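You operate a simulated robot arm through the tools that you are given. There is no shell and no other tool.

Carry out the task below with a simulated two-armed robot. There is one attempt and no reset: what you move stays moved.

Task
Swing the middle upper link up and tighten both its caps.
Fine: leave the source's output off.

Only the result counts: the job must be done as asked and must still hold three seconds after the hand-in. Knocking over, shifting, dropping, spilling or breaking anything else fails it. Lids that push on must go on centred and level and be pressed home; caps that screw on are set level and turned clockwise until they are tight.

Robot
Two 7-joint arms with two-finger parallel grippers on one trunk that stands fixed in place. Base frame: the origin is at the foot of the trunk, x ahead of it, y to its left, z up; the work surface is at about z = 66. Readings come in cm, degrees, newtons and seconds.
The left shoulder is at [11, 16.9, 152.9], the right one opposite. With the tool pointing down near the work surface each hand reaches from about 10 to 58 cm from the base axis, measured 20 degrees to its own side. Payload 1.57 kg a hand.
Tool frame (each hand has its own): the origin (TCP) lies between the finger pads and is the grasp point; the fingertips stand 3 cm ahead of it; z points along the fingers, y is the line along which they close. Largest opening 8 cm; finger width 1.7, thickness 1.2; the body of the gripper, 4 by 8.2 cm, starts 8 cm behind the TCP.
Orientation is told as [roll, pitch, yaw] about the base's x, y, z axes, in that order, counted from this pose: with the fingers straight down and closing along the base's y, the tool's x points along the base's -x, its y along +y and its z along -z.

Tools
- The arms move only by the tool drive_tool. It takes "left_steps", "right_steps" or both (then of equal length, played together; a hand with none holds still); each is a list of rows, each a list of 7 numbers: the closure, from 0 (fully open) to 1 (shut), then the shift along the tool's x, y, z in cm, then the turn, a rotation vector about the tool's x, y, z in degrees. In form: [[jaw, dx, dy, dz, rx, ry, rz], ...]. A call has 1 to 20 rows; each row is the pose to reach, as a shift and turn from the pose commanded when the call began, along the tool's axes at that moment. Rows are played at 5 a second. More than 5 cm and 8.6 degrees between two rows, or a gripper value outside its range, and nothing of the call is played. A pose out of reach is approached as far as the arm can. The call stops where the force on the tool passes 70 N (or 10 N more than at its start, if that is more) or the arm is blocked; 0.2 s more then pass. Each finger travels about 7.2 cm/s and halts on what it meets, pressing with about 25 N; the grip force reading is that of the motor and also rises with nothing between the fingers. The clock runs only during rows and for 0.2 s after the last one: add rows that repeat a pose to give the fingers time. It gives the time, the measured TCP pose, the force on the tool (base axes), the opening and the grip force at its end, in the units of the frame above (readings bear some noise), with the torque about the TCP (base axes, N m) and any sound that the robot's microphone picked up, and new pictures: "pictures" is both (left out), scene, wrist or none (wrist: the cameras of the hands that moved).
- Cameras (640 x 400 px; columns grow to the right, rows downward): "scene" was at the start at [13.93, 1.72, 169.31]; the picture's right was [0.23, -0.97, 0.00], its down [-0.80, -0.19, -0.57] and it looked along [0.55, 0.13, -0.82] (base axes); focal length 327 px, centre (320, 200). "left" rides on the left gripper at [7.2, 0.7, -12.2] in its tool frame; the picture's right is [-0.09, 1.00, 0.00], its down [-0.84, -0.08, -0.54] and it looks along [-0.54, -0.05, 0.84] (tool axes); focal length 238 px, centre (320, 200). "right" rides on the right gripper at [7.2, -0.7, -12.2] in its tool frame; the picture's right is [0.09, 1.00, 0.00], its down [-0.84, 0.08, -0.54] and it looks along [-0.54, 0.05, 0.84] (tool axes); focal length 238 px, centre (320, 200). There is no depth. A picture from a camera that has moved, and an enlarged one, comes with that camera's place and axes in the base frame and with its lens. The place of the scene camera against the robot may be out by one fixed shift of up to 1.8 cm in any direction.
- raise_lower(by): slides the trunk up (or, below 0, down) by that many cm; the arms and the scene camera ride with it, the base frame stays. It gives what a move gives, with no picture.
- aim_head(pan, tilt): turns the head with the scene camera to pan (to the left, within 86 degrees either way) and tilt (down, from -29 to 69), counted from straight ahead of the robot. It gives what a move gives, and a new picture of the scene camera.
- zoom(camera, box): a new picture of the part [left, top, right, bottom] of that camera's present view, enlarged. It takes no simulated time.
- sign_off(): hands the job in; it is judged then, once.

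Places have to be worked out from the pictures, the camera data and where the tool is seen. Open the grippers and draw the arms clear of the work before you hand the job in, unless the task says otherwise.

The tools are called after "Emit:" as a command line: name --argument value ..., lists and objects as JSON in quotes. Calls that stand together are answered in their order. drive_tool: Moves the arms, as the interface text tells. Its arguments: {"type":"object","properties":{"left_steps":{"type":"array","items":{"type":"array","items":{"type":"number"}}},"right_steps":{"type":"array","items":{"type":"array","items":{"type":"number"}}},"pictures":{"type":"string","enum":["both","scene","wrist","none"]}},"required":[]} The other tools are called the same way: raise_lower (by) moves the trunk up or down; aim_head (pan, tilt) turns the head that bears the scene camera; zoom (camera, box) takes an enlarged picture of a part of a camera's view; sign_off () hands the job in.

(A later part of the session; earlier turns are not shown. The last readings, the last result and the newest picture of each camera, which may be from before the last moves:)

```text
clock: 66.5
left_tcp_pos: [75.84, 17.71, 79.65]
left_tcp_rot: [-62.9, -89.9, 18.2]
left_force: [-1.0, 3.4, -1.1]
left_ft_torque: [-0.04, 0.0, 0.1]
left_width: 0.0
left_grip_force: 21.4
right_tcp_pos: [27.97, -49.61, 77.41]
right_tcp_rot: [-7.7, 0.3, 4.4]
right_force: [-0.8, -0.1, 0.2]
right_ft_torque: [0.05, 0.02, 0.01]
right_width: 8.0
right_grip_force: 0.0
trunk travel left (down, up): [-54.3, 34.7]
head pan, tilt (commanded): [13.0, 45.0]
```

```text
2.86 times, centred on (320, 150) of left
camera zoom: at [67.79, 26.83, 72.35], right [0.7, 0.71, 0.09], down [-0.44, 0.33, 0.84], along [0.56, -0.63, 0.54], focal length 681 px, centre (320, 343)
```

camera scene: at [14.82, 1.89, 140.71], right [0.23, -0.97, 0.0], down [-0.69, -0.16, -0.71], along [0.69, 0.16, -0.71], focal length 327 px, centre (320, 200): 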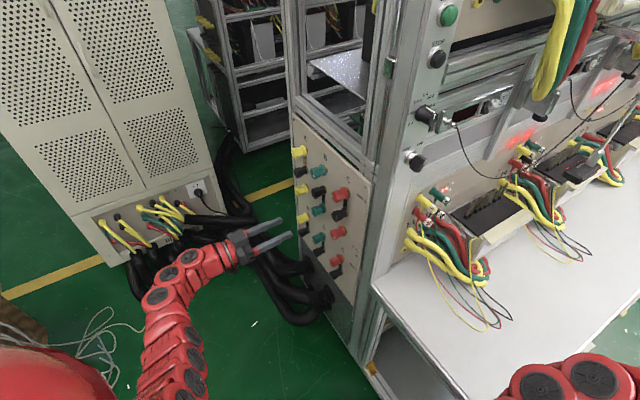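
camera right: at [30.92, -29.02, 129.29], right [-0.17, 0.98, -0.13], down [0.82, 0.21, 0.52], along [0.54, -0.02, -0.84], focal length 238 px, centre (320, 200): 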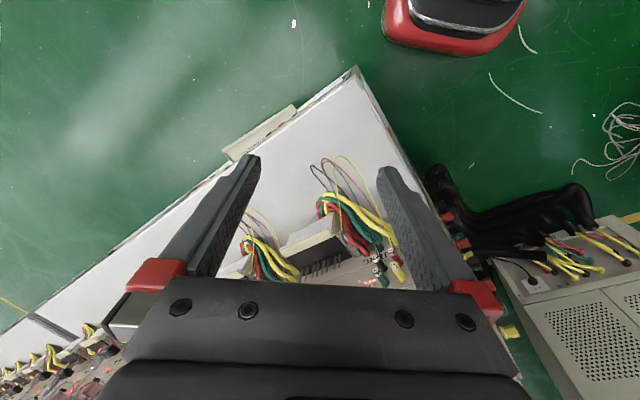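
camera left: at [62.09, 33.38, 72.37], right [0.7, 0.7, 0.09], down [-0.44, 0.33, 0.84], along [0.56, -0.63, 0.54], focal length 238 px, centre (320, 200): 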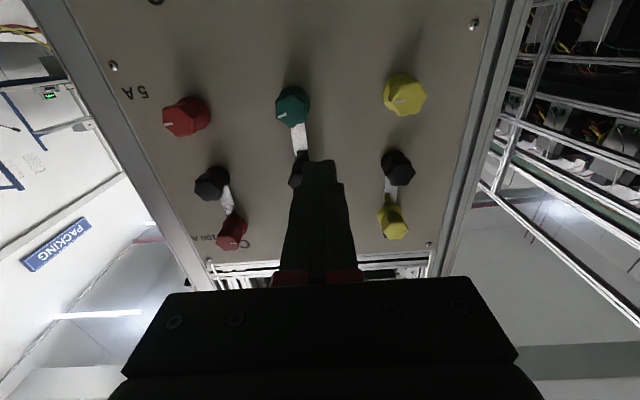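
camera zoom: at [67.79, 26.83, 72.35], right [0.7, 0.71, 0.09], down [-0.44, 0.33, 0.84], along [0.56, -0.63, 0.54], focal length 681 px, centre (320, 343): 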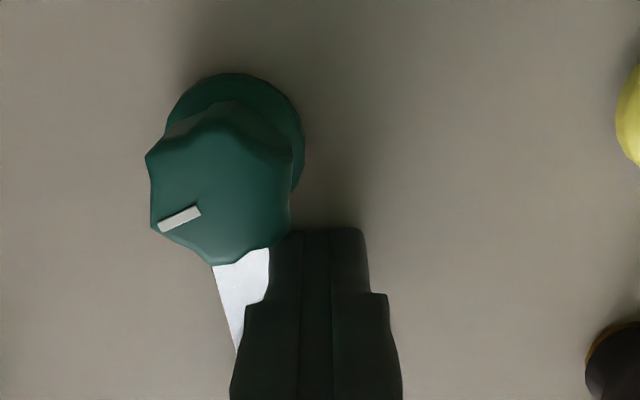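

The link now swings freely, with under 4 N and its lower end moving clear beyond the 5 A cap. The black post is evidently just its pivot. I'll follow an arc around the pivot with the closed fingers trailing the link, first to about 60 degrees.

Emit:
drive_tool --left_steps '[[1, -0.05, -0.4, 0, 0, 0, 0], [1, -0.08, -0.9, 0, 0, 0, 0], [1, -0.1, -1.4, 0, 0, 0, 0], [1, -0.1, -1.9, 0, 0, 0, 0], [1, -0.1, -2.4, 0, 0, 0, 0], [1, -0.1, -2.9, 0, 0, 0, 0], [1, -0.1, -3.4, 0, 0, 0, 0], [1, -0.14, -3.85, 0, 0, 0, 0], [1, -0.14, -3.85, 0, 0, 0, 0]]' --pictures "wrist"

Emit:
zoom --camera "scene" --box '[297, 165, 357, 215]'

Emit:
zoom --camera "left" --box '[230, 60, 410, 220]'

```text
clock: 68.5
left_tcp_pos: [73.16, 15.15, 79.91]
left_tcp_rot: [-90.3, -90.0, 45.2]
left_force: [-3.7, 3.4, 0.0]
left_ft_torque: [0.01, -0.02, -0.02]
left_width: 0.0
left_grip_force: 21.3
right_tcp_pos: [28.02, -49.65, 77.43]
right_tcp_rot: [-7.6, 0.3, 4.4]
right_force: [-0.5, -0.5, 0.3]
right_ft_torque: [-0.01, 0.01, -0.02]
right_width: 7.98
right_grip_force: 0.1
trunk travel left (down, up): [-54.3, 34.7]
head pan, tilt (commanded): [13.0, 45.0]
camera left: at [65.15, 24.18, 72.59], right [0.7, 0.7, 0.09], down [-0.44, 0.33, 0.84], along [0.56, -0.63, 0.54], focal length 238 px, centre (320, 200)
```

left: 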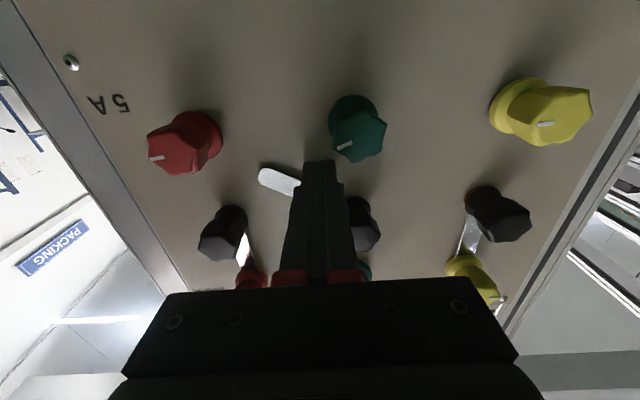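

```text
8.00 times, centred on (327, 190) of scene
camera zoom: at [14.81, 1.93, 140.71], right [0.23, -0.97, 0.0], down [-0.69, -0.16, -0.71], along [0.69, 0.16, -0.71], focal length 2614 px, centre (264, 280)
```

zoom: 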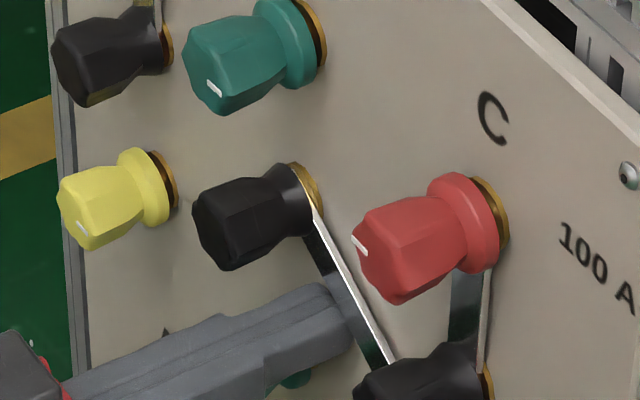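

```text
2.50 times, centred on (320, 140) of left
camera zoom: at [65.15, 24.18, 72.59], right [0.7, 0.7, 0.09], down [-0.44, 0.33, 0.84], along [0.56, -0.63, 0.54], focal length 596 px, centre (320, 350)
```

zoom: 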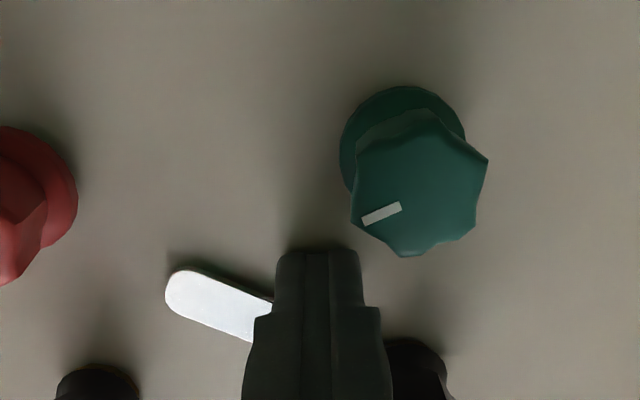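

The link is swinging nicely, now about 65 degrees round; its free end is plain and rounded. A light 5 N push-back along the panel normal suggests the tips are at or near the panel, so I'll ease out 0.1 cm and continue the arc up to about 120 degrees.

Emit:
drive_tool --left_steps '[[1, -0.24, -0.72, -0.1, 0, 0, 0], [1, -0.54, -1.22, -0.1, 0, 0, 0], [1, -0.84, -1.59, -0.1, 0, 0, 0], [1, -1.44, -1.97, -0.1, 0, 0, 0], [1, -2.09, -2.22, -0.1, 0, 0, 0], [1, -2.54, -2.42, -0.1, 0, 0, 0], [1, -3.04, -2.54, -0.1, 0, 0, 0], [1, -3.54, -2.52, -0.1, 0, 0, 0], [1, -4.03, -2.46, -0.1, 0, 0, 0], [1, -4.03, -2.46, -0.1, 0, 0, 0]]' --pictures "wrist"

Emit:
zoom --camera "scene" --box '[297, 155, 367, 215]'

Emit:
zoom --camera "left" --box '[210, 80, 430, 260]'

```text
clock: 70.7
left_tcp_pos: [71.44, 13.38, 83.88]
left_tcp_rot: [-59.5, -89.9, 14.5]
left_force: [-6.4, 3.4, -4.8]
left_ft_torque: [0.1, 0.07, -0.06]
left_width: 0.0
left_grip_force: 21.3
right_tcp_pos: [27.89, -49.59, 77.46]
right_tcp_rot: [-7.7, 0.3, 4.4]
right_force: [1.0, 0.0, 0.4]
right_ft_torque: [0.0, 0.02, 0.01]
right_width: 7.99
right_grip_force: 0.0
trunk travel left (down, up): [-54.3, 34.7]
head pan, tilt (commanded): [13.0, 45.0]
camera left: at [63.37, 22.41, 76.57], right [0.7, 0.7, 0.09], down [-0.44, 0.33, 0.84], along [0.56, -0.63, 0.54], focal length 238 px, centre (320, 200)
```

left: 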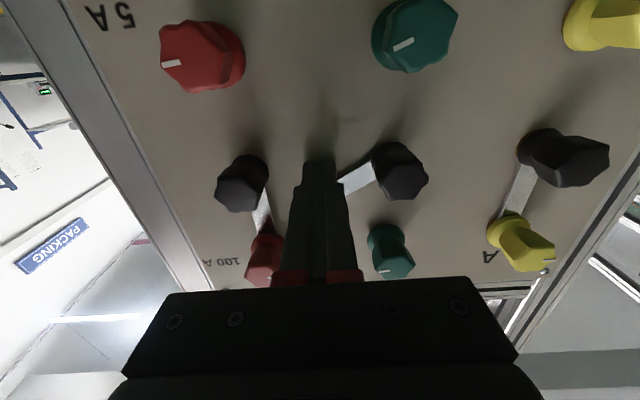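

```text
6.67 times, centred on (332, 185) of scene
camera zoom: at [14.84, 1.95, 140.7], right [0.23, -0.97, 0.0], down [-0.69, -0.16, -0.71], along [0.69, 0.16, -0.71], focal length 2178 px, centre (240, 300)
```

zoom: 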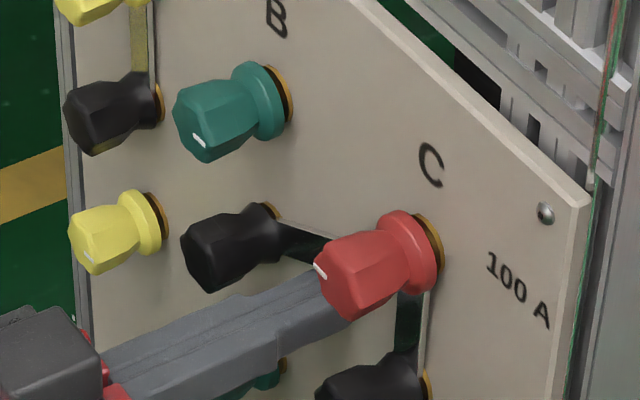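

```text
2.22 times, centred on (320, 170) of left
camera zoom: at [63.37, 22.41, 76.57], right [0.7, 0.7, 0.09], down [-0.44, 0.33, 0.84], along [0.56, -0.63, 0.54], focal length 530 px, centre (320, 267)
```

zoom: 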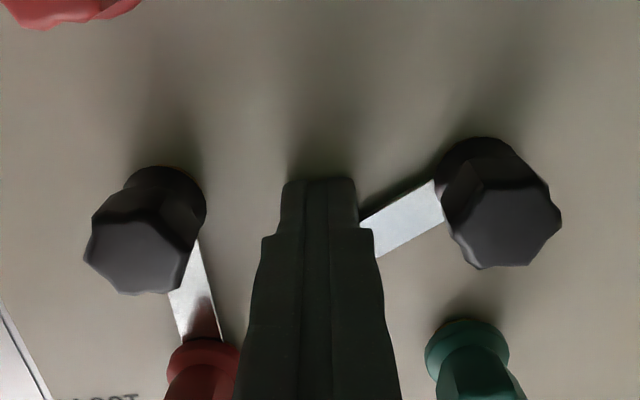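

The link has passed the horizontal and now points right and slightly up. I'll ease out another 0.15 cm (7 N against the panel) and continue to about 168 degrees, stopping before the upper cap to check.

Emit:
drive_tool --left_steps '[[1, -0.52, 0.14, -0.15, 0, 0, 0], [1, -0.98, 0.39, -0.15, 0, 0, 0], [1, -1.42, 0.64, -0.15, 0, 0, 0], [1, -1.88, 0.97, -0.15, 0, 0, 0], [1, -2.27, 1.34, -0.15, 0, 0, 0], [1, -2.61, 1.8, -0.15, 0, 0, 0], [1, -2.61, 1.8, -0.15, 0, 0, 0]]' --pictures "wrist"

Emit:
zoom --camera "scene" --box '[297, 155, 357, 205]'

Emit:
zoom --camera "left" --box '[230, 100, 450, 280]'

```text
clock: 72.3
left_tcp_pos: [72.49, 14.68, 86.49]
left_tcp_rot: [-62.4, -90.0, 17.5]
left_force: [-0.2, 1.1, -0.3]
left_ft_torque: [0.0, 0.0, 0.0]
left_width: 0.0
left_grip_force: 21.7
right_tcp_pos: [27.91, -49.6, 77.44]
right_tcp_rot: [-7.7, 0.4, 4.4]
right_force: [-0.7, -0.4, -1.5]
right_ft_torque: [-0.01, -0.02, 0.0]
right_width: 8.01
right_grip_force: 0.0
trunk travel left (down, up): [-54.3, 34.7]
head pan, tilt (commanded): [13.0, 45.0]
camera left: at [64.43, 23.72, 79.2], right [0.7, 0.71, 0.09], down [-0.44, 0.33, 0.84], along [0.56, -0.63, 0.54], focal length 238 px, centre (320, 200)
```

left: 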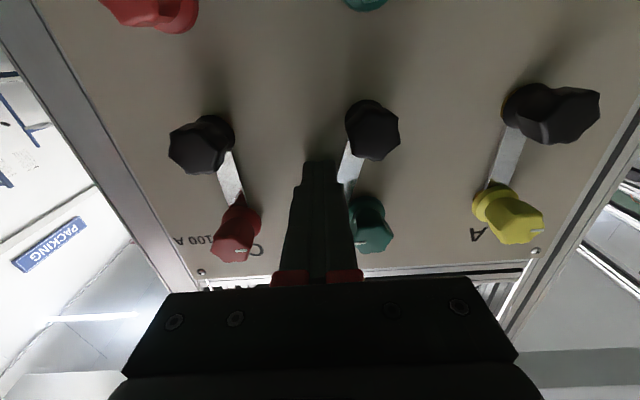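

```text
8.00 times, centred on (327, 180) of scene
camera zoom: at [14.86, 1.89, 140.7], right [0.23, -0.97, 0.0], down [-0.69, -0.16, -0.71], along [0.69, 0.16, -0.71], focal length 2614 px, centre (264, 360)
```

zoom: 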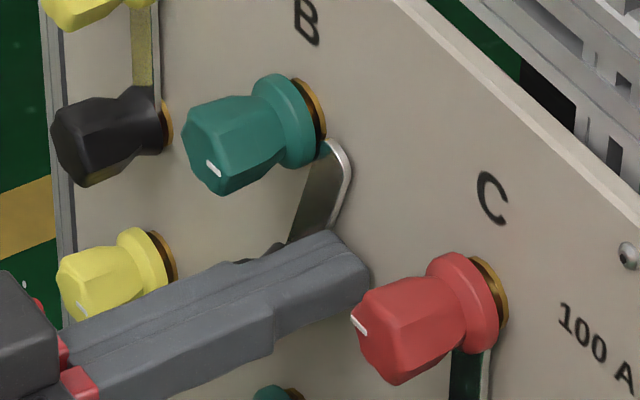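

```text
2.22 times, centred on (340, 190) of left
camera zoom: at [64.43, 23.72, 79.2], right [0.7, 0.71, 0.09], down [-0.44, 0.33, 0.84], along [0.56, -0.63, 0.54], focal length 530 px, centre (276, 222)
```

zoom: 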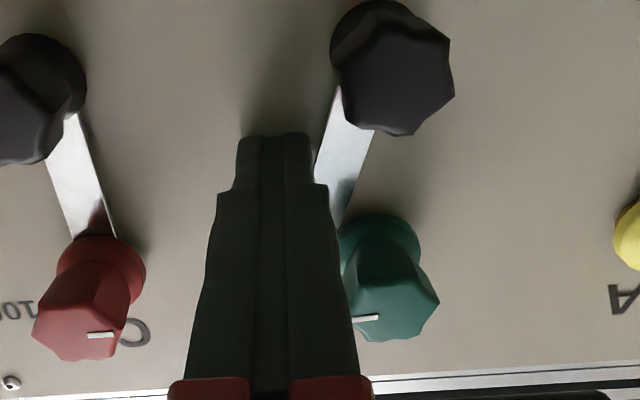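

The link's end is just passing under the loosened 100 A skirt at about 165 degrees. I'll push the last bit slowly towards vertical.

Emit:
drive_tool --left_steps '[[1, -0.11, 0.25, 0, 0, 0, 0], [1, -0.21, 0.5, 0, 0, 0, 0], [1, -0.32, 0.7, 0, 0, 0, 0], [1, -0.41, 0.9, 0, 0, 0, 0], [1, -0.5, 1.1, 0, 0, 0, 0], [1, -0.5, 1.1, 0, 0, 0, 0]]' --pictures "wrist"

Emit:
zoom --camera "scene" --box '[302, 160, 342, 192]'

Emit:
zoom --camera "left" --box '[250, 100, 410, 260]'

```text
clock: 73.7
left_tcp_pos: [73.34, 15.52, 87.1]
left_tcp_rot: [-64.8, -90.1, 19.8]
left_force: [-0.5, 0.6, -0.7]
left_ft_torque: [-0.01, 0.01, -0.04]
left_width: 0.0
left_grip_force: 21.5
right_tcp_pos: [27.94, -49.63, 77.53]
right_tcp_rot: [-7.6, 0.3, 4.5]
right_force: [0.9, 0.4, 0.0]
right_ft_torque: [0.01, 0.02, -0.03]
right_width: 8.0
right_grip_force: 0.0
trunk travel left (down, up): [-54.3, 34.7]
head pan, tilt (commanded): [13.0, 45.0]
camera left: at [65.31, 24.6, 79.64], right [0.7, 0.71, 0.09], down [-0.44, 0.33, 0.84], along [0.56, -0.63, 0.54], focal length 238 px, centre (320, 200)
```

left: 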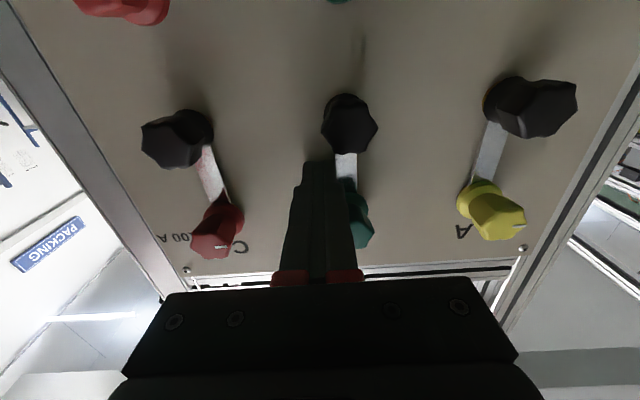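

```text
12.50 times, centred on (322, 176) of scene
camera zoom: at [14.86, 1.89, 140.7], right [0.23, -0.97, 0.0], down [-0.69, -0.16, -0.71], along [0.69, 0.16, -0.71], focal length 4084 px, centre (295, 500)
```

zoom: 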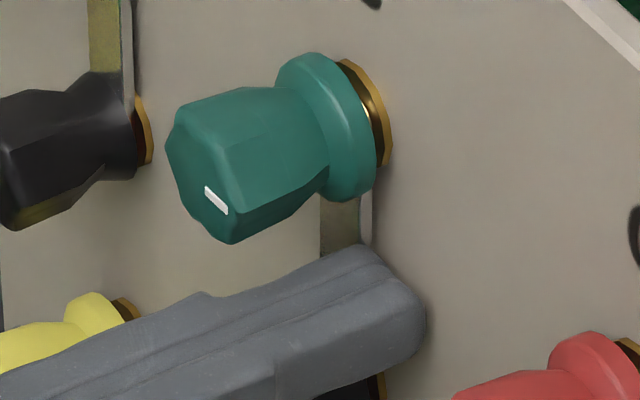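

```text
2.50 times, centred on (330, 180) of left
camera zoom: at [65.31, 24.6, 79.64], right [0.7, 0.71, 0.09], down [-0.44, 0.33, 0.84], along [0.56, -0.63, 0.54], focal length 596 px, centre (295, 250)
```

zoom: 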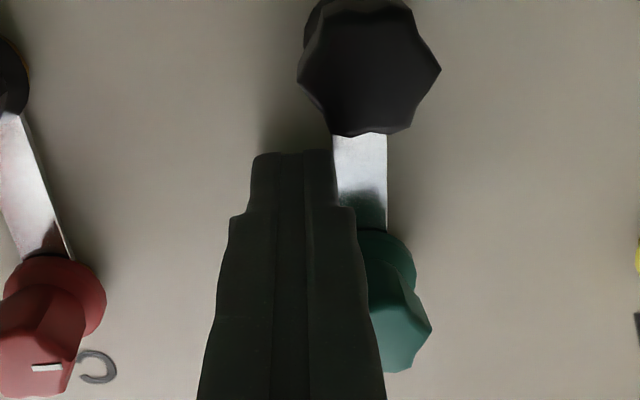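

The link is nearly vertical, perhaps 2 degrees short by the wrist view. I'll nudge it another 0.2 cm and see whether it meets a stop.

Emit:
drive_tool --left_steps '[[1, 0, 0.1, 0, 0, 0, 0], [1, 0, 0.2, 0, 0, 0, 0], [1, 0, 0.2, 0, 0, 0, 0]]' --pictures "none"

Emit:
zoom --camera "left" --box '[290, 110, 370, 190]'

Emit:
zoom --camera "scene" --box '[302, 160, 342, 192]'

```text
clock: 74.5
left_tcp_pos: [73.39, 15.48, 87.07]
left_tcp_rot: [-34.2, -89.9, -10.6]
left_force: [-5.6, -4.2, -2.7]
left_ft_torque: [0.05, 0.11, -0.19]
left_width: 0.01
left_grip_force: 21.5
right_tcp_pos: [27.83, -49.65, 77.57]
right_tcp_rot: [-7.6, 0.2, 4.4]
right_force: [-0.1, 0.1, -1.0]
right_ft_torque: [-0.03, -0.01, 0.0]
right_width: 7.98
right_grip_force: 0.0
trunk travel left (down, up): [-54.3, 34.7]
head pan, tilt (commanded): [13.0, 45.0]
```

```text
5.00 times, centred on (330, 150) of left
camera zoom: at [65.36, 24.65, 79.66], right [0.7, 0.7, 0.09], down [-0.44, 0.33, 0.84], along [0.56, -0.63, 0.54], focal length 1192 px, centre (270, 450)
```

zoom: 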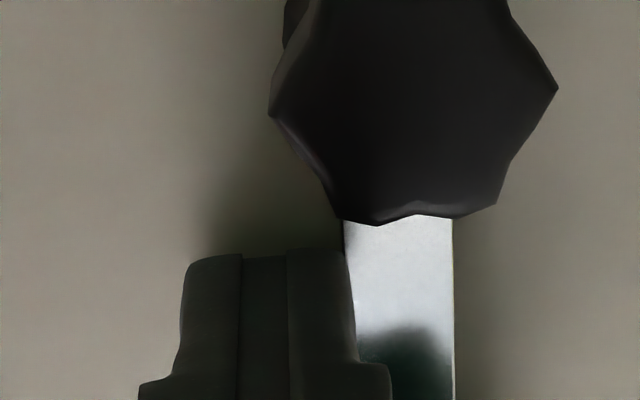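

```text
12.50 times, centred on (322, 176) of scene
camera zoom: at [14.8, 1.85, 140.7], right [0.23, -0.97, 0.0], down [-0.69, -0.16, -0.71], along [0.69, 0.16, -0.71], focal length 4084 px, centre (295, 500)
```

zoom: 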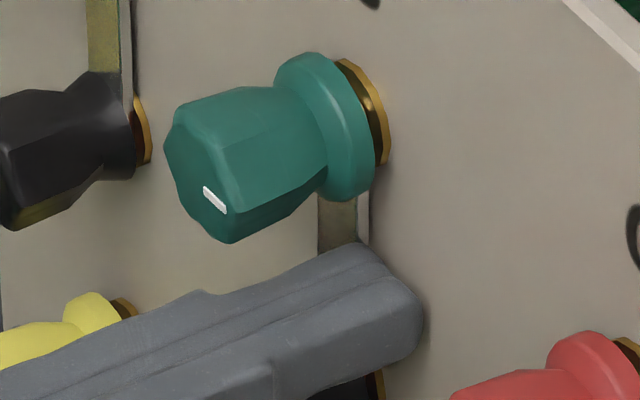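

The push met a firm stop at about 7 N, so the link is fully up. I'll back off, withdraw and move in front of the 100 A cap, winding the roll to -104 degrees ready for a long clockwise stroke.

Emit:
drive_tool --left_steps '[[1, 0, -0.2, 0, 0, 0, 0], [1, 0, -0.6, 0, 0, 0, 0], [1, 0, -0.6, -3.5, 0, 0, 0], [0.8, 0, -0.6, -7, 0, 0, 0], [0.45, -1.6, 0.6, -7, 0, 0, -8], [0.45, -3.25, 1.7, -7, 0, 0, -16], [0.45, -3.25, 1.7, -7, 0, 0, -24], [0.45, -3.25, 1.7, -7, 0, 0, -32], [0.45, -3.25, 1.7, -7, 0, 0, -40], [0.45, -3.25, 1.7, -7, 0, 0, -48], [0.45, -3.25, 1.7, -7, 0, 0, -56], [0.45, -3.25, 1.7, -7, 0, 0, -64], [0.45, -3.25, 1.7, -7, 0, 0, -72], [0.45, -3.25, 1.7, -7, 0, 0, -80], [0.45, -3.25, 1.7, -7, 0, 0, -88], [0.45, -3.25, 1.7, -7, 0, 0, -96], [0.45, -3.25, 1.7, -7, 0, 0, -104], [0.45, -3.25, 1.7, -7, 0, 0, -104]]' --pictures "both"

Emit:
zoom --camera "left" --box '[230, 60, 410, 220]'

Emit:
zoom --camera "scene" --box '[297, 155, 357, 205]'

```text
clock: 78.3
left_tcp_pos: [69.82, 21.83, 90.37]
left_tcp_rot: [-90.0, 14.0, 45.1]
left_force: [0.0, -0.2, 0.1]
left_ft_torque: [-0.02, -0.01, 0.0]
left_width: 4.39
left_grip_force: 0.0
right_tcp_pos: [27.89, -49.63, 77.38]
right_tcp_rot: [-7.6, 0.3, 4.4]
right_force: [1.0, -0.1, 0.5]
right_ft_torque: [0.0, 0.0, 0.01]
right_width: 7.99
right_grip_force: 0.1
trunk travel left (down, up): [-54.3, 34.7]
head pan, tilt (commanded): [13.0, 45.0]
camera scene: at [14.86, 1.89, 140.7], right [0.23, -0.97, 0.0], down [-0.69, -0.16, -0.71], along [0.69, 0.16, -0.71], focal length 327 px, centre (320, 200)
camera left: at [56.17, 25.31, 91.32], right [-0.11, -0.11, -0.99], down [0.2, 0.97, -0.13], along [0.97, -0.21, -0.08], focal length 238 px, centre (320, 200)
```

scene: 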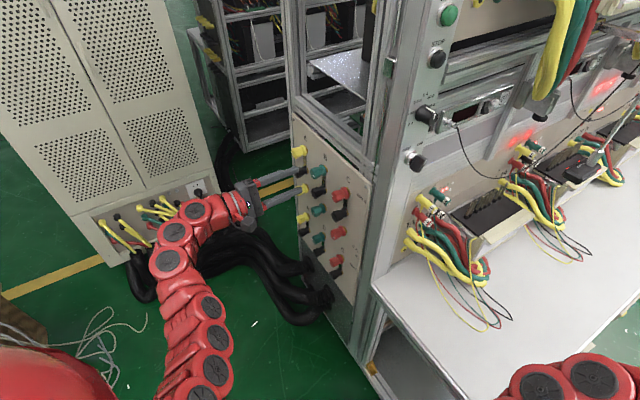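
left: 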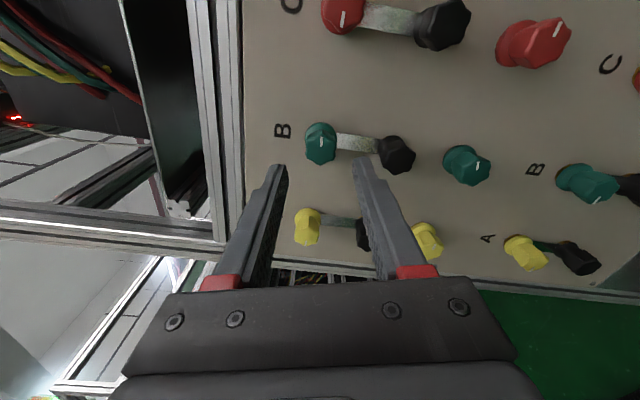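

```text
2.50 times, centred on (320, 140) of left
camera zoom: at [56.17, 25.31, 91.32], right [-0.11, -0.11, -0.99], down [0.2, 0.97, -0.13], along [0.97, -0.21, -0.08], focal length 596 px, centre (320, 350)
```

zoom: 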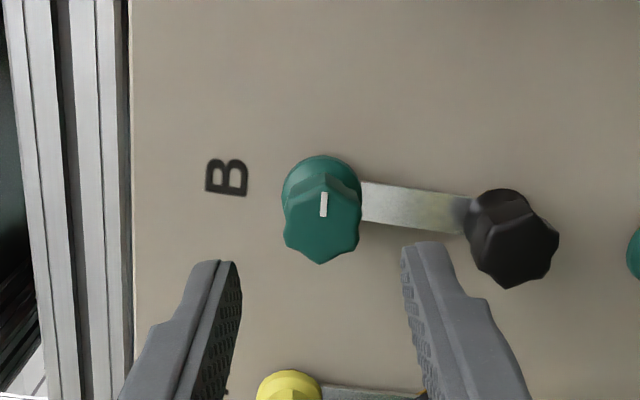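

```text
8.00 times, centred on (327, 180) of scene
camera zoom: at [14.86, 1.89, 140.7], right [0.23, -0.97, 0.0], down [-0.69, -0.16, -0.71], along [0.69, 0.16, -0.71], focal length 2614 px, centre (264, 360)
```

zoom: 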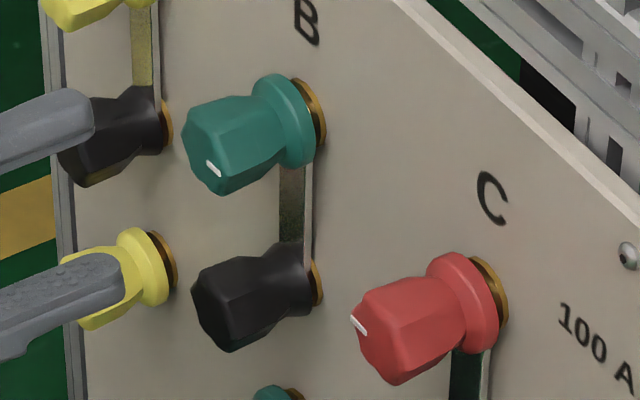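

The link stays up on its own, and the 100 A cap is centred on the tool axis. Its mark points viewed-right, so it is loose. I'll advance 5.2 cm and grip it.

Emit:
drive_tool --left_steps '[[0.45, 0, 0, 2.5, 0, 0, 0], [0.45, 0, 0, 4.2, 0, 0, 0], [0.45, 0, 0, 5.2, 0, 0, 0], [0.45, 0, 0, 5.2, 0, 0, 0], [1, 0, 0, 5.2, 0, 0, 0], [1, 0, 0, 5.2, 0, 0, 0], [1, 0, 0, 5.2, 0, 0, 0]]' --pictures "none"

Emit:
zoom --camera "left" --box '[260, 80, 380, 200]'

Emit:
zoom --camera "scene" --box '[297, 155, 347, 195]'

```text
clock: 79.9
left_tcp_pos: [73.55, 18.13, 90.22]
left_tcp_rot: [-89.9, 14.0, 45.0]
left_force: [-6.8, -1.6, -9.7]
left_ft_torque: [-0.02, 0.0, -0.35]
left_width: 2.49
left_grip_force: 36.7
right_tcp_pos: [27.95, -49.59, 77.48]
right_tcp_rot: [-7.6, 0.3, 4.4]
right_force: [-0.6, -0.1, -0.6]
right_ft_torque: [0.04, 0.01, -0.01]
right_width: 7.99
right_grip_force: 0.0
trunk travel left (down, up): [-54.3, 34.7]
head pan, tilt (commanded): [13.0, 45.0]
```

```text
3.33 times, centred on (320, 140) of left
camera zoom: at [59.91, 21.72, 91.24], right [-0.11, -0.11, -0.99], down [0.2, 0.97, -0.13], along [0.97, -0.22, -0.08], focal length 794 px, centre (320, 400)
```

zoom: 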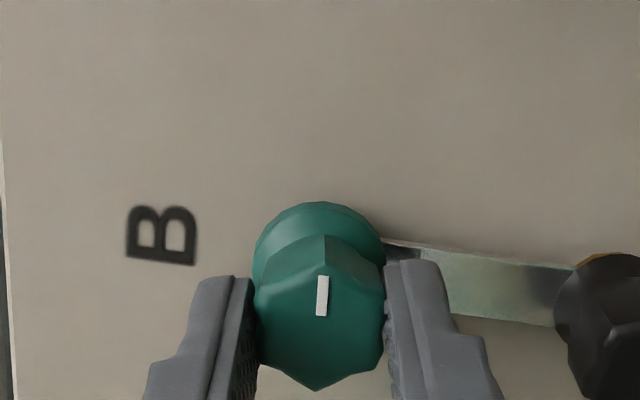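

```text
10.00 times, centred on (322, 175) of scene
camera zoom: at [14.88, 1.89, 140.69], right [0.23, -0.97, 0.0], down [-0.69, -0.16, -0.71], along [0.69, 0.16, -0.71], focal length 3267 px, centre (300, 450)
```

zoom: 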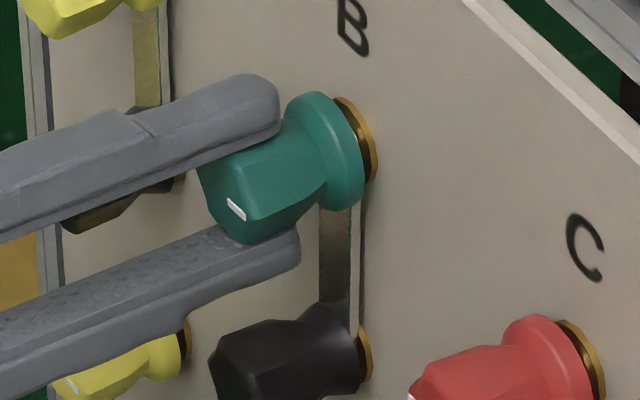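

Gripped at 2.49 cm with the mark between the pads. I'll take out the small side load and turn clockwise 144 degrees.

Emit:
drive_tool --left_steps '[[1, 0.06, 0.17, 0, 0, 0, 0], [1, 0.06, 0.17, 0, 0, 0, 8], [1, 0.06, 0.17, 0, 0, 0, 16], [1, 0.06, 0.17, 0, 0, 0, 24], [1, 0.06, 0.17, 0, 0, 0, 32], [1, 0.06, 0.17, 0, 0, 0, 40], [1, 0.06, 0.17, 0, 0, 0, 48], [1, 0.06, 0.17, 0, 0, 0, 56], [1, 0.06, 0.17, 0, 0, 0, 64], [1, 0.06, 0.17, 0, 0, 0, 72], [1, 0.06, 0.17, 0, 0, 0, 80], [1, 0.06, 0.17, 0, 0, 0, 88], [1, 0.06, 0.17, 0, 0, 0, 96], [1, 0.06, 0.17, 0, 0, 0, 104], [1, 0.06, 0.17, 0, 0, 0, 112], [1, 0.06, 0.17, 0, 0, 0, 120], [1, 0.06, 0.17, 0, 0, 0, 128], [1, 0.06, 0.17, 0, 0, 0, 136], [1, 0.06, 0.17, 0, 0, 0, 144], [1, 0.06, 0.17, 0, 0, 0, 144]]' --pictures "none"

Emit:
zoom --camera "left" --box '[260, 80, 380, 200]'

Emit:
zoom --camera "scene" --box '[297, 155, 347, 195]'

```text
clock: 84.1
left_tcp_pos: [73.39, 18.08, 90.36]
left_tcp_rot: [90.2, -49.9, -134.9]
left_force: [18.4, 9.1, 18.9]
left_ft_torque: [-0.35, -0.35, 0.2]
left_width: 2.51
left_grip_force: 36.7
right_tcp_pos: [28.03, -49.6, 77.54]
right_tcp_rot: [-7.7, 0.3, 4.4]
right_force: [-0.1, 0.3, -0.9]
right_ft_torque: [-0.01, 0.01, 0.01]
right_width: 8.02
right_grip_force: 0.0
trunk travel left (down, up): [-54.3, 34.7]
head pan, tilt (commanded): [13.0, 45.0]
```

```text
3.33 times, centred on (320, 140) of left
camera zoom: at [68.46, 30.37, 84.99], right [0.49, 0.5, 0.71], down [-0.81, -0.04, 0.59], along [0.32, -0.87, 0.38], focal length 794 px, centre (320, 400)
```

zoom: 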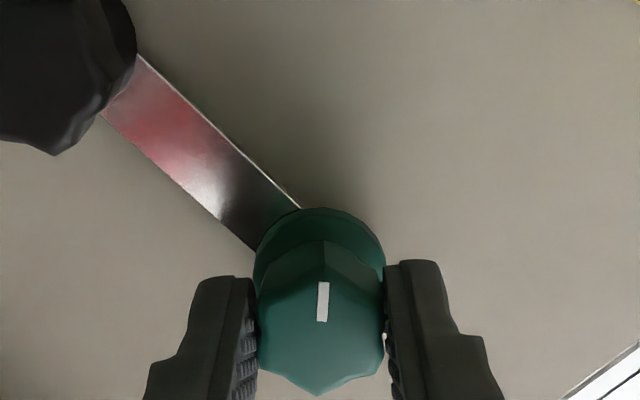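

```text
10.00 times, centred on (322, 175) of scene
camera zoom: at [14.88, 1.99, 140.71], right [0.23, -0.97, 0.0], down [-0.69, -0.16, -0.71], along [0.69, 0.16, -0.71], focal length 3267 px, centre (300, 450)
```

zoom: 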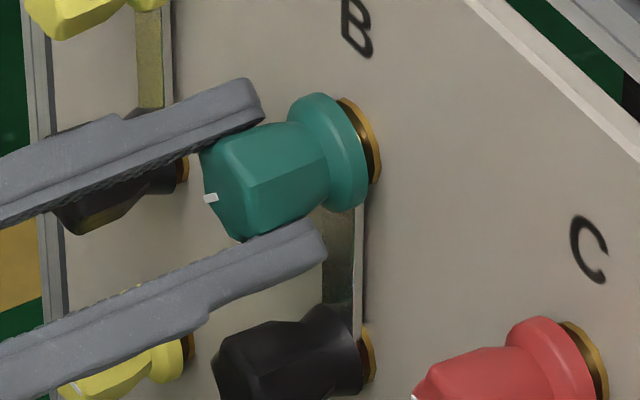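

The cap followed the full 144 degrees without slipping and there's no tightening torque yet. I'll relieve the side load and try to continue clockwise beyond +40 in the same grip, watching the wrist limit.

Emit:
drive_tool --left_steps '[[1, 0, 0.2, 0, 0, 0, 0], [1, 0, 0.35, 0, 0, 0, 0], [1, 0, 0.35, 0, 0, 0, 8], [1, 0, 0.35, 0, 0, 0, 16], [1, 0, 0.35, 0, 0, 0, 24], [1, 0, 0.35, 0, 0, 0, 32], [1, 0, 0.35, 0, 0, 0, 40], [1, 0, 0.35, 0, 0, 0, 48], [1, 0, 0.35, 0, 0, 0, 56]]' --pictures "none"

Emit:
zoom --camera "left" --box '[260, 80, 380, 200]'

Emit:
zoom --camera "scene" --box '[297, 155, 347, 195]'

```text
clock: 86.1
left_tcp_pos: [73.57, 18.4, 90.39]
left_tcp_rot: [89.9, 6.1, -134.9]
left_force: [-7.1, 1.3, -12.6]
left_ft_torque: [0.03, 0.23, -0.08]
left_width: 2.5
left_grip_force: 36.6
right_tcp_pos: [27.98, -49.61, 77.53]
right_tcp_rot: [-7.6, 0.4, 4.3]
right_force: [0.5, 0.3, 0.1]
right_ft_torque: [0.0, -0.01, 0.0]
right_width: 8.01
right_grip_force: 0.1
trunk travel left (down, up): [-54.3, 34.7]
head pan, tilt (commanded): [13.0, 45.0]
```

```text
3.33 times, centred on (320, 140) of left
camera zoom: at [70.06, 31.95, 91.61], right [-0.14, -0.14, 0.98], down [-0.97, -0.2, -0.16], along [0.22, -0.97, -0.11], focal length 794 px, centre (320, 400)
```

zoom: 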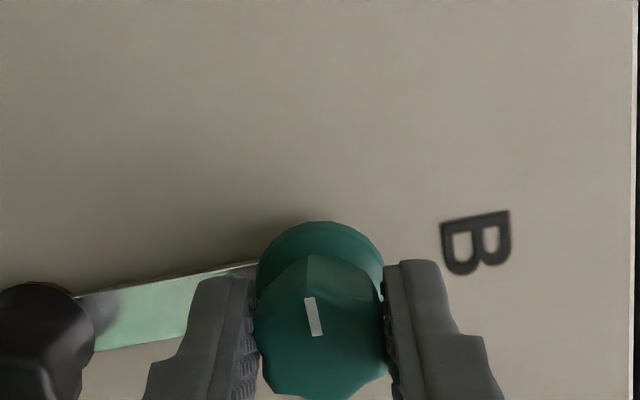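

```text
10.00 times, centred on (322, 175) of scene
camera zoom: at [14.94, 1.95, 140.69], right [0.23, -0.97, 0.0], down [-0.69, -0.16, -0.71], along [0.69, 0.16, -0.71], focal length 3267 px, centre (300, 450)
```

zoom: 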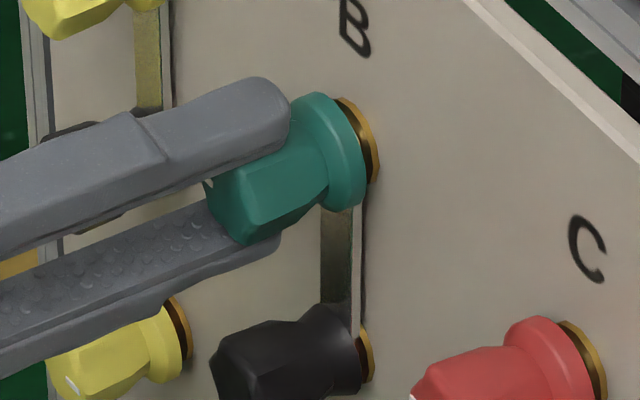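

The wrist goes on to +96. The cap has turned about 190 degrees and is just starting to resist, since the mark shifted about 10 degrees between the pads. I'll continue clockwise another 24 degrees to feel it come tight.

Emit:
drive_tool --left_steps '[[1, 0, 0, 0, 0, 0, 8], [1, 0, 0, 0, 0, 0, 16], [1, 0, 0, 0, 0, 0, 24], [1, 0, 0, 0, 0, 0, 24]]' --pictures "none"

Emit:
zoom --camera "left" --box '[260, 80, 380, 200]'

```text
clock: 86.6
left_tcp_pos: [73.84, 18.53, 90.49]
left_tcp_rot: [87.6, 12.6, -135.2]
left_force: [14.0, -0.8, -16.0]
left_ft_torque: [0.08, 0.06, 1.11]
left_width: 2.51
left_grip_force: 36.6
left hand out of reach, approached as far as the arm can: row 1, 2
right_tcp_pos: [28.1, -49.71, 77.34]
right_tcp_rot: [-7.7, 0.4, 4.4]
right_force: [0.0, 0.0, -0.1]
right_ft_torque: [-0.01, -0.04, 0.04]
right_width: 8.02
right_grip_force: 0.0
trunk travel left (down, up): [-54.3, 34.7]
head pan, tilt (commanded): [13.0, 45.0]
stopped in row 2 (left hand): the force on the tool passed its limit at 82 N (the readings are from after the stop); the commanded pose is now the measured one
```

```text
3.33 times, centred on (320, 140) of left
camera zoom: at [70.09, 31.82, 93.01], right [-0.19, -0.25, 0.95], down [-0.95, -0.18, -0.24], along [0.23, -0.95, -0.2], focal length 794 px, centre (320, 400)
```

zoom: 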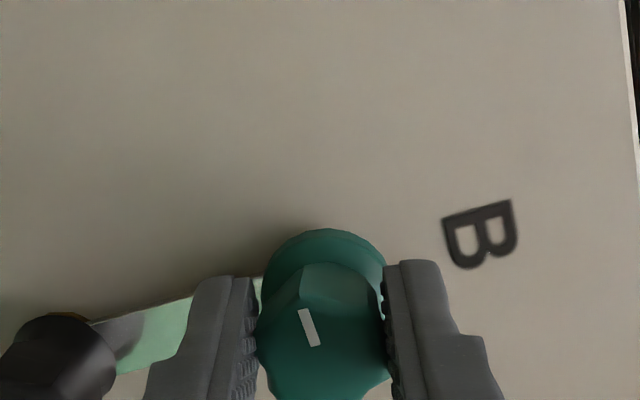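

That went past the wrist's reach and the call stopped on force, so I won't go beyond +96 again. The mark slipped further between the pads, which means the cap was already stopping the turn. I'll open in place and back straight out.

Emit:
drive_tool --left_steps '[[0.45, 0, 0, 0, 0, 0, 0], [0.45, 0, 0, 0, 0, 0, 0], [0.45, 0, 0, -3, 0, 0, 0], [0.45, 0, 0, -5.5, 0, 0, 0], [0.45, 0, 0, -5.5, 0, 0, -8], [0.45, 0, 0, -5.5, 0, 0, -16], [0.45, 0, 0, -5.5, 0, 0, -24], [0.45, 0, 0, -5.5, 0, 0, -32], [0.45, 0, 0, -5.5, 0, 0, -32]]' --pictures "both"

Emit:
zoom --camera "scene" --box '[297, 155, 347, 195]'

Emit:
zoom --camera "left" --box '[240, 60, 400, 200]'

```text
clock: 88.6
left_tcp_pos: [69.46, 22.45, 91.29]
left_tcp_rot: [88.1, -19.1, -134.3]
left_force: [-0.1, 0.5, -0.1]
left_ft_torque: [-0.02, 0.0, 0.0]
left_width: 4.41
left_grip_force: 0.0
right_tcp_pos: [27.94, -49.66, 77.51]
right_tcp_rot: [-7.6, 0.3, 4.4]
right_force: [-0.6, -0.8, -0.1]
right_ft_torque: [-0.01, -0.01, -0.04]
right_width: 8.0
right_grip_force: 0.0
trunk travel left (down, up): [-54.3, 34.7]
head pan, tilt (commanded): [13.0, 45.0]
camera scene: at [14.86, 1.9, 140.7], right [0.23, -0.97, 0.0], down [-0.69, -0.16, -0.71], along [0.69, 0.16, -0.71], focal length 327 px, centre (320, 200)
camera left: at [65.78, 35.96, 89.66], right [0.19, 0.15, 0.97], down [-0.95, -0.2, 0.22], along [0.23, -0.97, 0.1], focal length 238 px, centre (320, 200)
```

scene: 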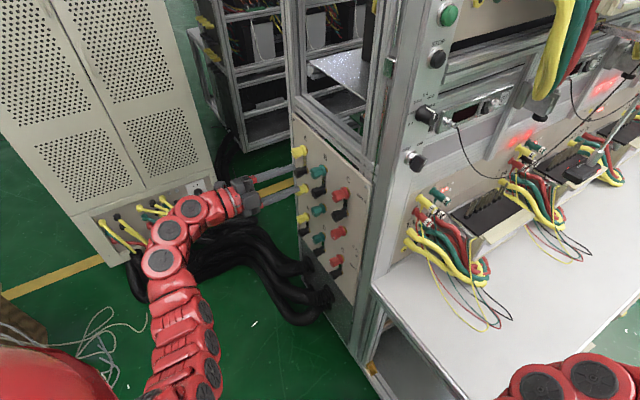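
left: 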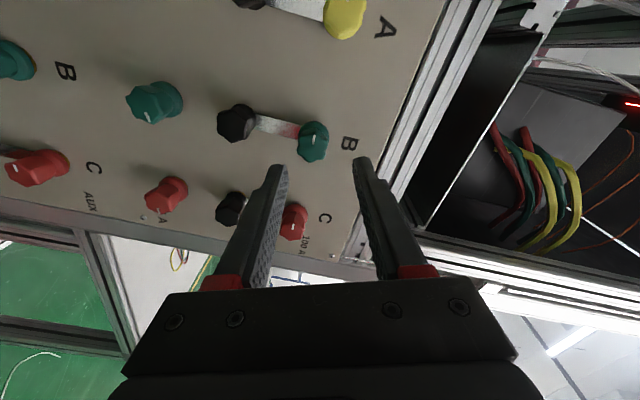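

```text
10.00 times, centred on (322, 175) of scene
camera zoom: at [14.86, 1.9, 140.7], right [0.23, -0.97, 0.0], down [-0.69, -0.16, -0.71], along [0.69, 0.16, -0.71], focal length 3267 px, centre (300, 450)
```

zoom: 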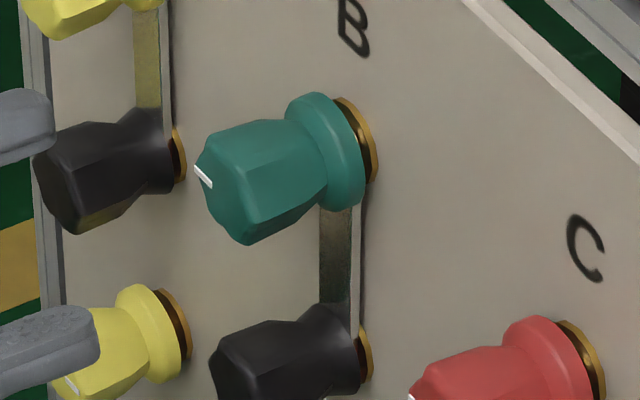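

```text
2.86 times, centred on (320, 130) of left
camera zoom: at [65.78, 35.96, 89.66], right [0.19, 0.15, 0.97], down [-0.95, -0.2, 0.22], along [0.23, -0.97, 0.1], focal length 681 px, centre (320, 400)
```

zoom: 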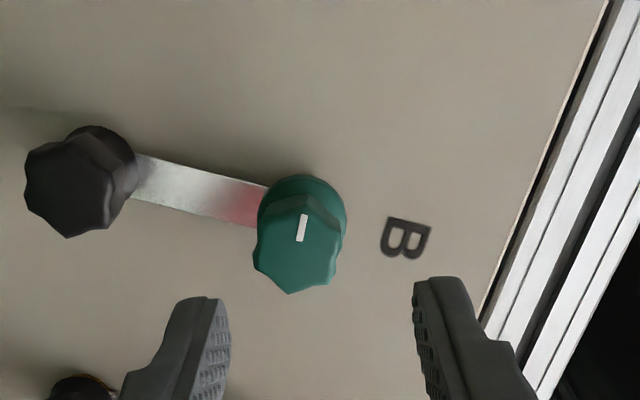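

The mark on the 100 A cap now points viewed-left, just like the tight red 100 A cap, and the link is in place. The hand is left tilted about 2 degrees, so I'll square it up and return roughly in front of the cap.

Emit:
drive_tool --left_steps '[[0.45, 0, 0, 0, -1.9, -0.66, 0], [0.45, 0.33, -0.9, 0, -1.9, -0.66, 0], [0.45, 0.33, -0.9, 0, -1.9, -0.66, 0]]' --pictures "wrist"

```text
clock: 89.4
left_tcp_pos: [69.51, 22.3, 90.17]
left_tcp_rot: [90.1, -19.2, -134.9]
left_force: [-0.3, 0.0, 0.6]
left_ft_torque: [0.0, -0.02, -0.02]
left_width: 4.4
left_grip_force: 0.1
right_tcp_pos: [27.96, -49.66, 77.42]
right_tcp_rot: [-7.6, 0.2, 4.3]
right_force: [0.0, -0.1, 0.8]
right_ft_torque: [0.03, 0.01, 0.02]
right_width: 8.0
right_grip_force: 0.1
trunk travel left (down, up): [-54.3, 34.7]
head pan, tilt (commanded): [13.0, 45.0]
camera left: at [65.88, 35.9, 88.22], right [0.17, 0.17, 0.97], down [-0.96, -0.2, 0.2], along [0.22, -0.97, 0.13], focal length 238 px, centre (320, 200)
```

left: 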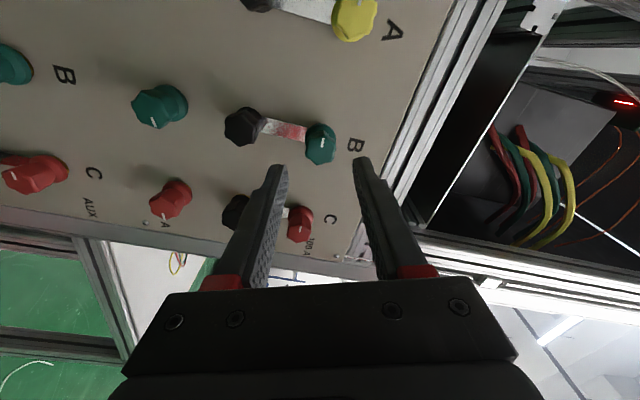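

The tool is square again (roll +71). I'll wind back to about -9, approach, grip the 100 A cap and apply a final clockwise turn to confirm it is tight.

Emit:
drive_tool --left_steps '[[0.45, -0.18, 0.07, 0, 0, 0, -8], [0.45, -0.18, 0.07, 0, 0, 0, -16], [0.45, -0.18, 0.07, 0, 0, 0, -24], [0.45, -0.18, 0.07, 0, 0, 0, -32], [0.45, -0.18, 0.07, 0, 0, 0, -40], [0.45, -0.18, 0.07, 0, 0, 0, -48], [0.45, -0.18, 0.07, 0, 0, 0, -56], [0.45, -0.18, 0.07, 0, 0, 0, -64], [0.45, -0.18, 0.07, 0, 0, 0, -72], [0.45, -0.18, 0.07, 0, 0, 0, -80], [0.45, -0.18, 0.07, 3, 0, 0, -80], [0.45, -0.18, 0.07, 5.7, 0, 0, -80], [0.45, -0.18, 0.07, 5.7, 0, 0, -80], [1, -0.18, 0.07, 5.7, 0, 0, -80], [1, -0.18, 0.07, 5.7, 0, 0, -80], [1, -0.18, 0.07, 5.7, 0, 0, -80]]' --pictures "none"

Emit:
zoom --camera "left" --box '[260, 80, 380, 200]'

```text
clock: 92.8
left_tcp_pos: [73.52, 18.09, 90.34]
left_tcp_rot: [-91.3, -80.8, 46.2]
left_force: [-4.3, -2.9, -1.9]
left_ft_torque: [-0.34, -0.38, 0.04]
left_width: 2.49
left_grip_force: 36.8
right_tcp_pos: [27.9, -49.6, 77.43]
right_tcp_rot: [-7.6, 0.2, 4.5]
right_force: [0.2, -0.2, -1.0]
right_ft_torque: [-0.01, 0.03, -0.01]
right_width: 8.02
right_grip_force: 0.1
trunk travel left (down, up): [-54.3, 34.7]
head pan, tilt (commanded): [13.0, 45.0]
```

```text
3.33 times, centred on (320, 140) of left
camera zoom: at [64.55, 26.33, 82.92], right [0.7, 0.71, -0.07], down [-0.35, 0.43, 0.84], along [0.62, -0.57, 0.54], focal length 794 px, centre (320, 400)
```

zoom: 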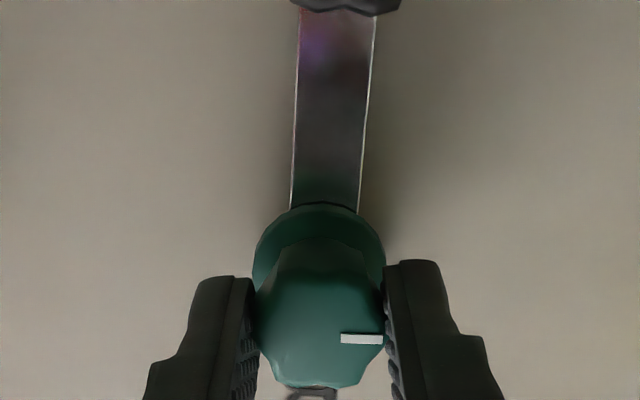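

Gripped again, centred. I'll turn clockwise 40 degrees and check the torque and slip.

Emit:
drive_tool --left_steps '[[1, 0, 0, 0, 0, 0, 8], [1, 0, 0, 0, 0, 0, 16], [1, 0, 0, 0, 0, 0, 24], [1, 0, 0, 0, 0, 0, 32], [1, 0, 0, 0, 0, 0, 40]]' --pictures "none"

Emit:
zoom --camera "left" --box '[260, 80, 380, 200]'

Emit:
zoom --camera "scene" --box '[297, 155, 347, 195]'

```text
clock: 94.0
left_tcp_pos: [73.21, 18.08, 90.44]
left_tcp_rot: [90.5, -59.0, -135.3]
left_force: [-6.9, -6.2, -1.4]
left_ft_torque: [-0.3, 0.3, -0.21]
left_width: 2.5
left_grip_force: 37.2
right_tcp_pos: [27.83, -49.65, 77.51]
right_tcp_rot: [-7.6, 0.2, 4.4]
right_force: [-0.5, -0.7, -1.2]
right_ft_torque: [0.0, 0.0, 0.02]
right_width: 7.99
right_grip_force: 0.0
trunk travel left (down, up): [-54.3, 34.7]
head pan, tilt (commanded): [13.0, 45.0]
```

```text
3.33 times, centred on (320, 140) of left
camera zoom: at [67.85, 29.7, 84.35], right [0.57, 0.57, 0.59], down [-0.74, 0.03, 0.68], along [0.37, -0.82, 0.44], focal length 794 px, centre (320, 400)
```

zoom: 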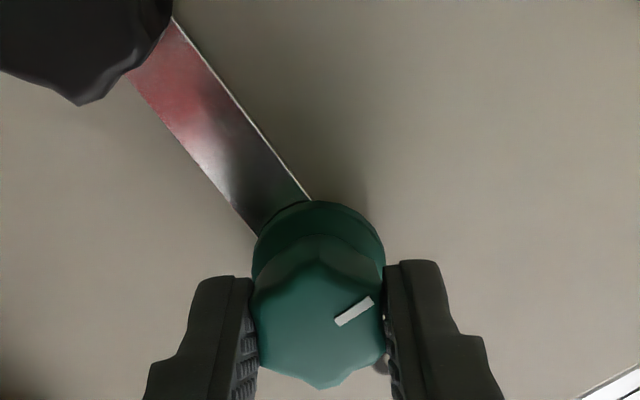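

```text
10.00 times, centred on (322, 175) of scene
camera zoom: at [14.78, 1.8, 140.71], right [0.23, -0.97, 0.0], down [-0.69, -0.16, -0.71], along [0.69, 0.16, -0.71], focal length 3267 px, centre (300, 450)
```

zoom: 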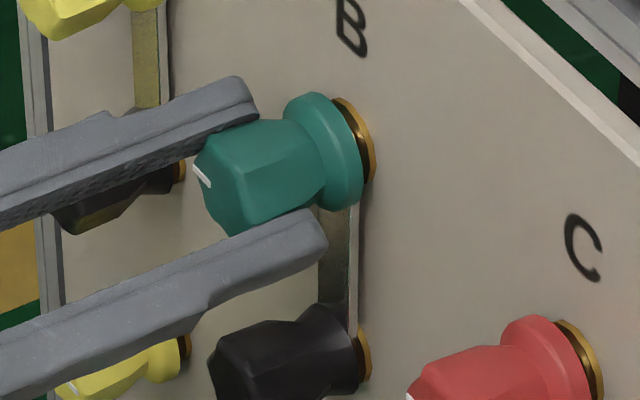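

The 100 A cap is tight: 0.42 N m resisting clockwise, and the pads slipped around it. I'll release it and give the black cap the same clockwise check with a deeper grip, so nothing is left loose there.

Emit:
drive_tool --left_steps '[[0.45, 0, 0, 0, 0, 0, 0], [0.45, 0, 0, 0, 0, 0, 0], [0.45, 0, 0, -3, 0, 0, 0], [0.45, 0, 0, -6, 0, 0, 0], [0.45, 1.2, -0.7, -6, 0, 0, -8], [0.45, 2.4, -1.4, -6, 0, 0, -16], [0.45, 3.6, -2.1, -6, 0, 0, -24], [0.45, 4.8, -2.8, -6, 0, 0, -32], [0.45, 5.92, -3.44, -6, 0, 0, -40], [0.45, 5.92, -3.44, -6, 0, 0, -40]]' --pictures "wrist"

Emit:
zoom --camera "left" --box '[260, 80, 380, 200]'

Emit:
zoom --camera "scene" --box '[297, 155, 357, 215]'

```text
clock: 96.2
left_tcp_pos: [69.33, 22.43, 83.5]
left_tcp_rot: [-91.3, -80.8, 46.4]
left_force: [-0.1, -1.0, 0.8]
left_ft_torque: [-0.01, 0.02, 0.03]
left_width: 4.4
left_grip_force: 0.0
right_tcp_pos: [28.0, -49.59, 77.41]
right_tcp_rot: [-7.6, 0.3, 4.5]
right_force: [0.5, 0.1, 0.3]
right_ft_torque: [0.0, 0.01, -0.02]
right_width: 7.99
right_grip_force: 0.0
trunk travel left (down, up): [-54.3, 34.7]
head pan, tilt (commanded): [13.0, 45.0]
camera left: at [60.45, 30.69, 76.09], right [0.7, 0.71, -0.07], down [-0.35, 0.43, 0.84], along [0.62, -0.56, 0.54], focal length 238 px, centre (320, 200)
```

left: 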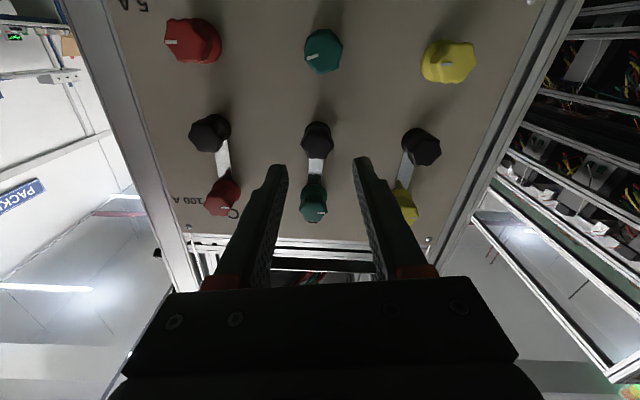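

```text
3.33 times, centred on (320, 140) of left
camera zoom: at [60.45, 30.69, 76.09], right [0.7, 0.71, -0.07], down [-0.35, 0.43, 0.84], along [0.62, -0.56, 0.54], focal length 794 px, centre (320, 400)
```

zoom: 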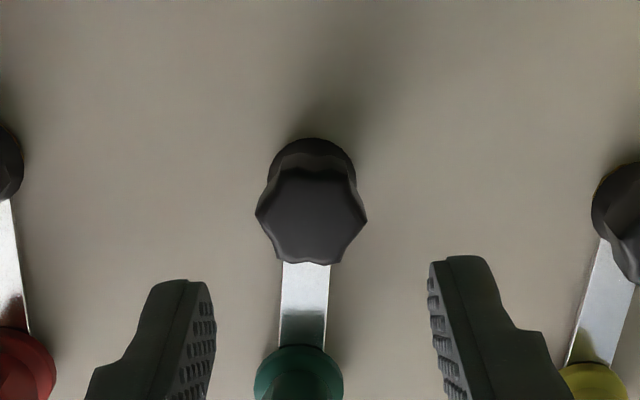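

```text
6.67 times, centred on (327, 185) of scene
camera zoom: at [14.85, 1.89, 140.7], right [0.23, -0.97, 0.0], down [-0.69, -0.16, -0.71], along [0.69, 0.16, -0.71], focal length 2178 px, centre (273, 300)
```

zoom: 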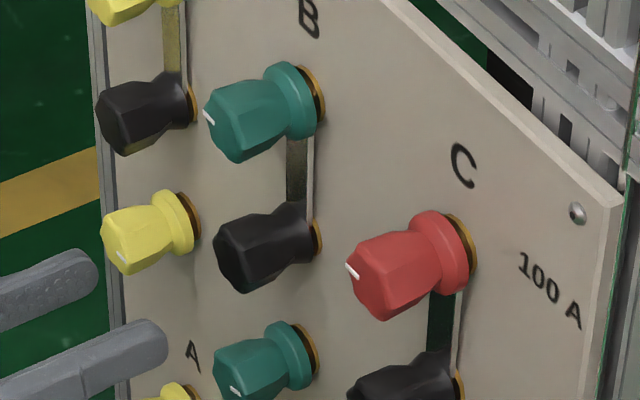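

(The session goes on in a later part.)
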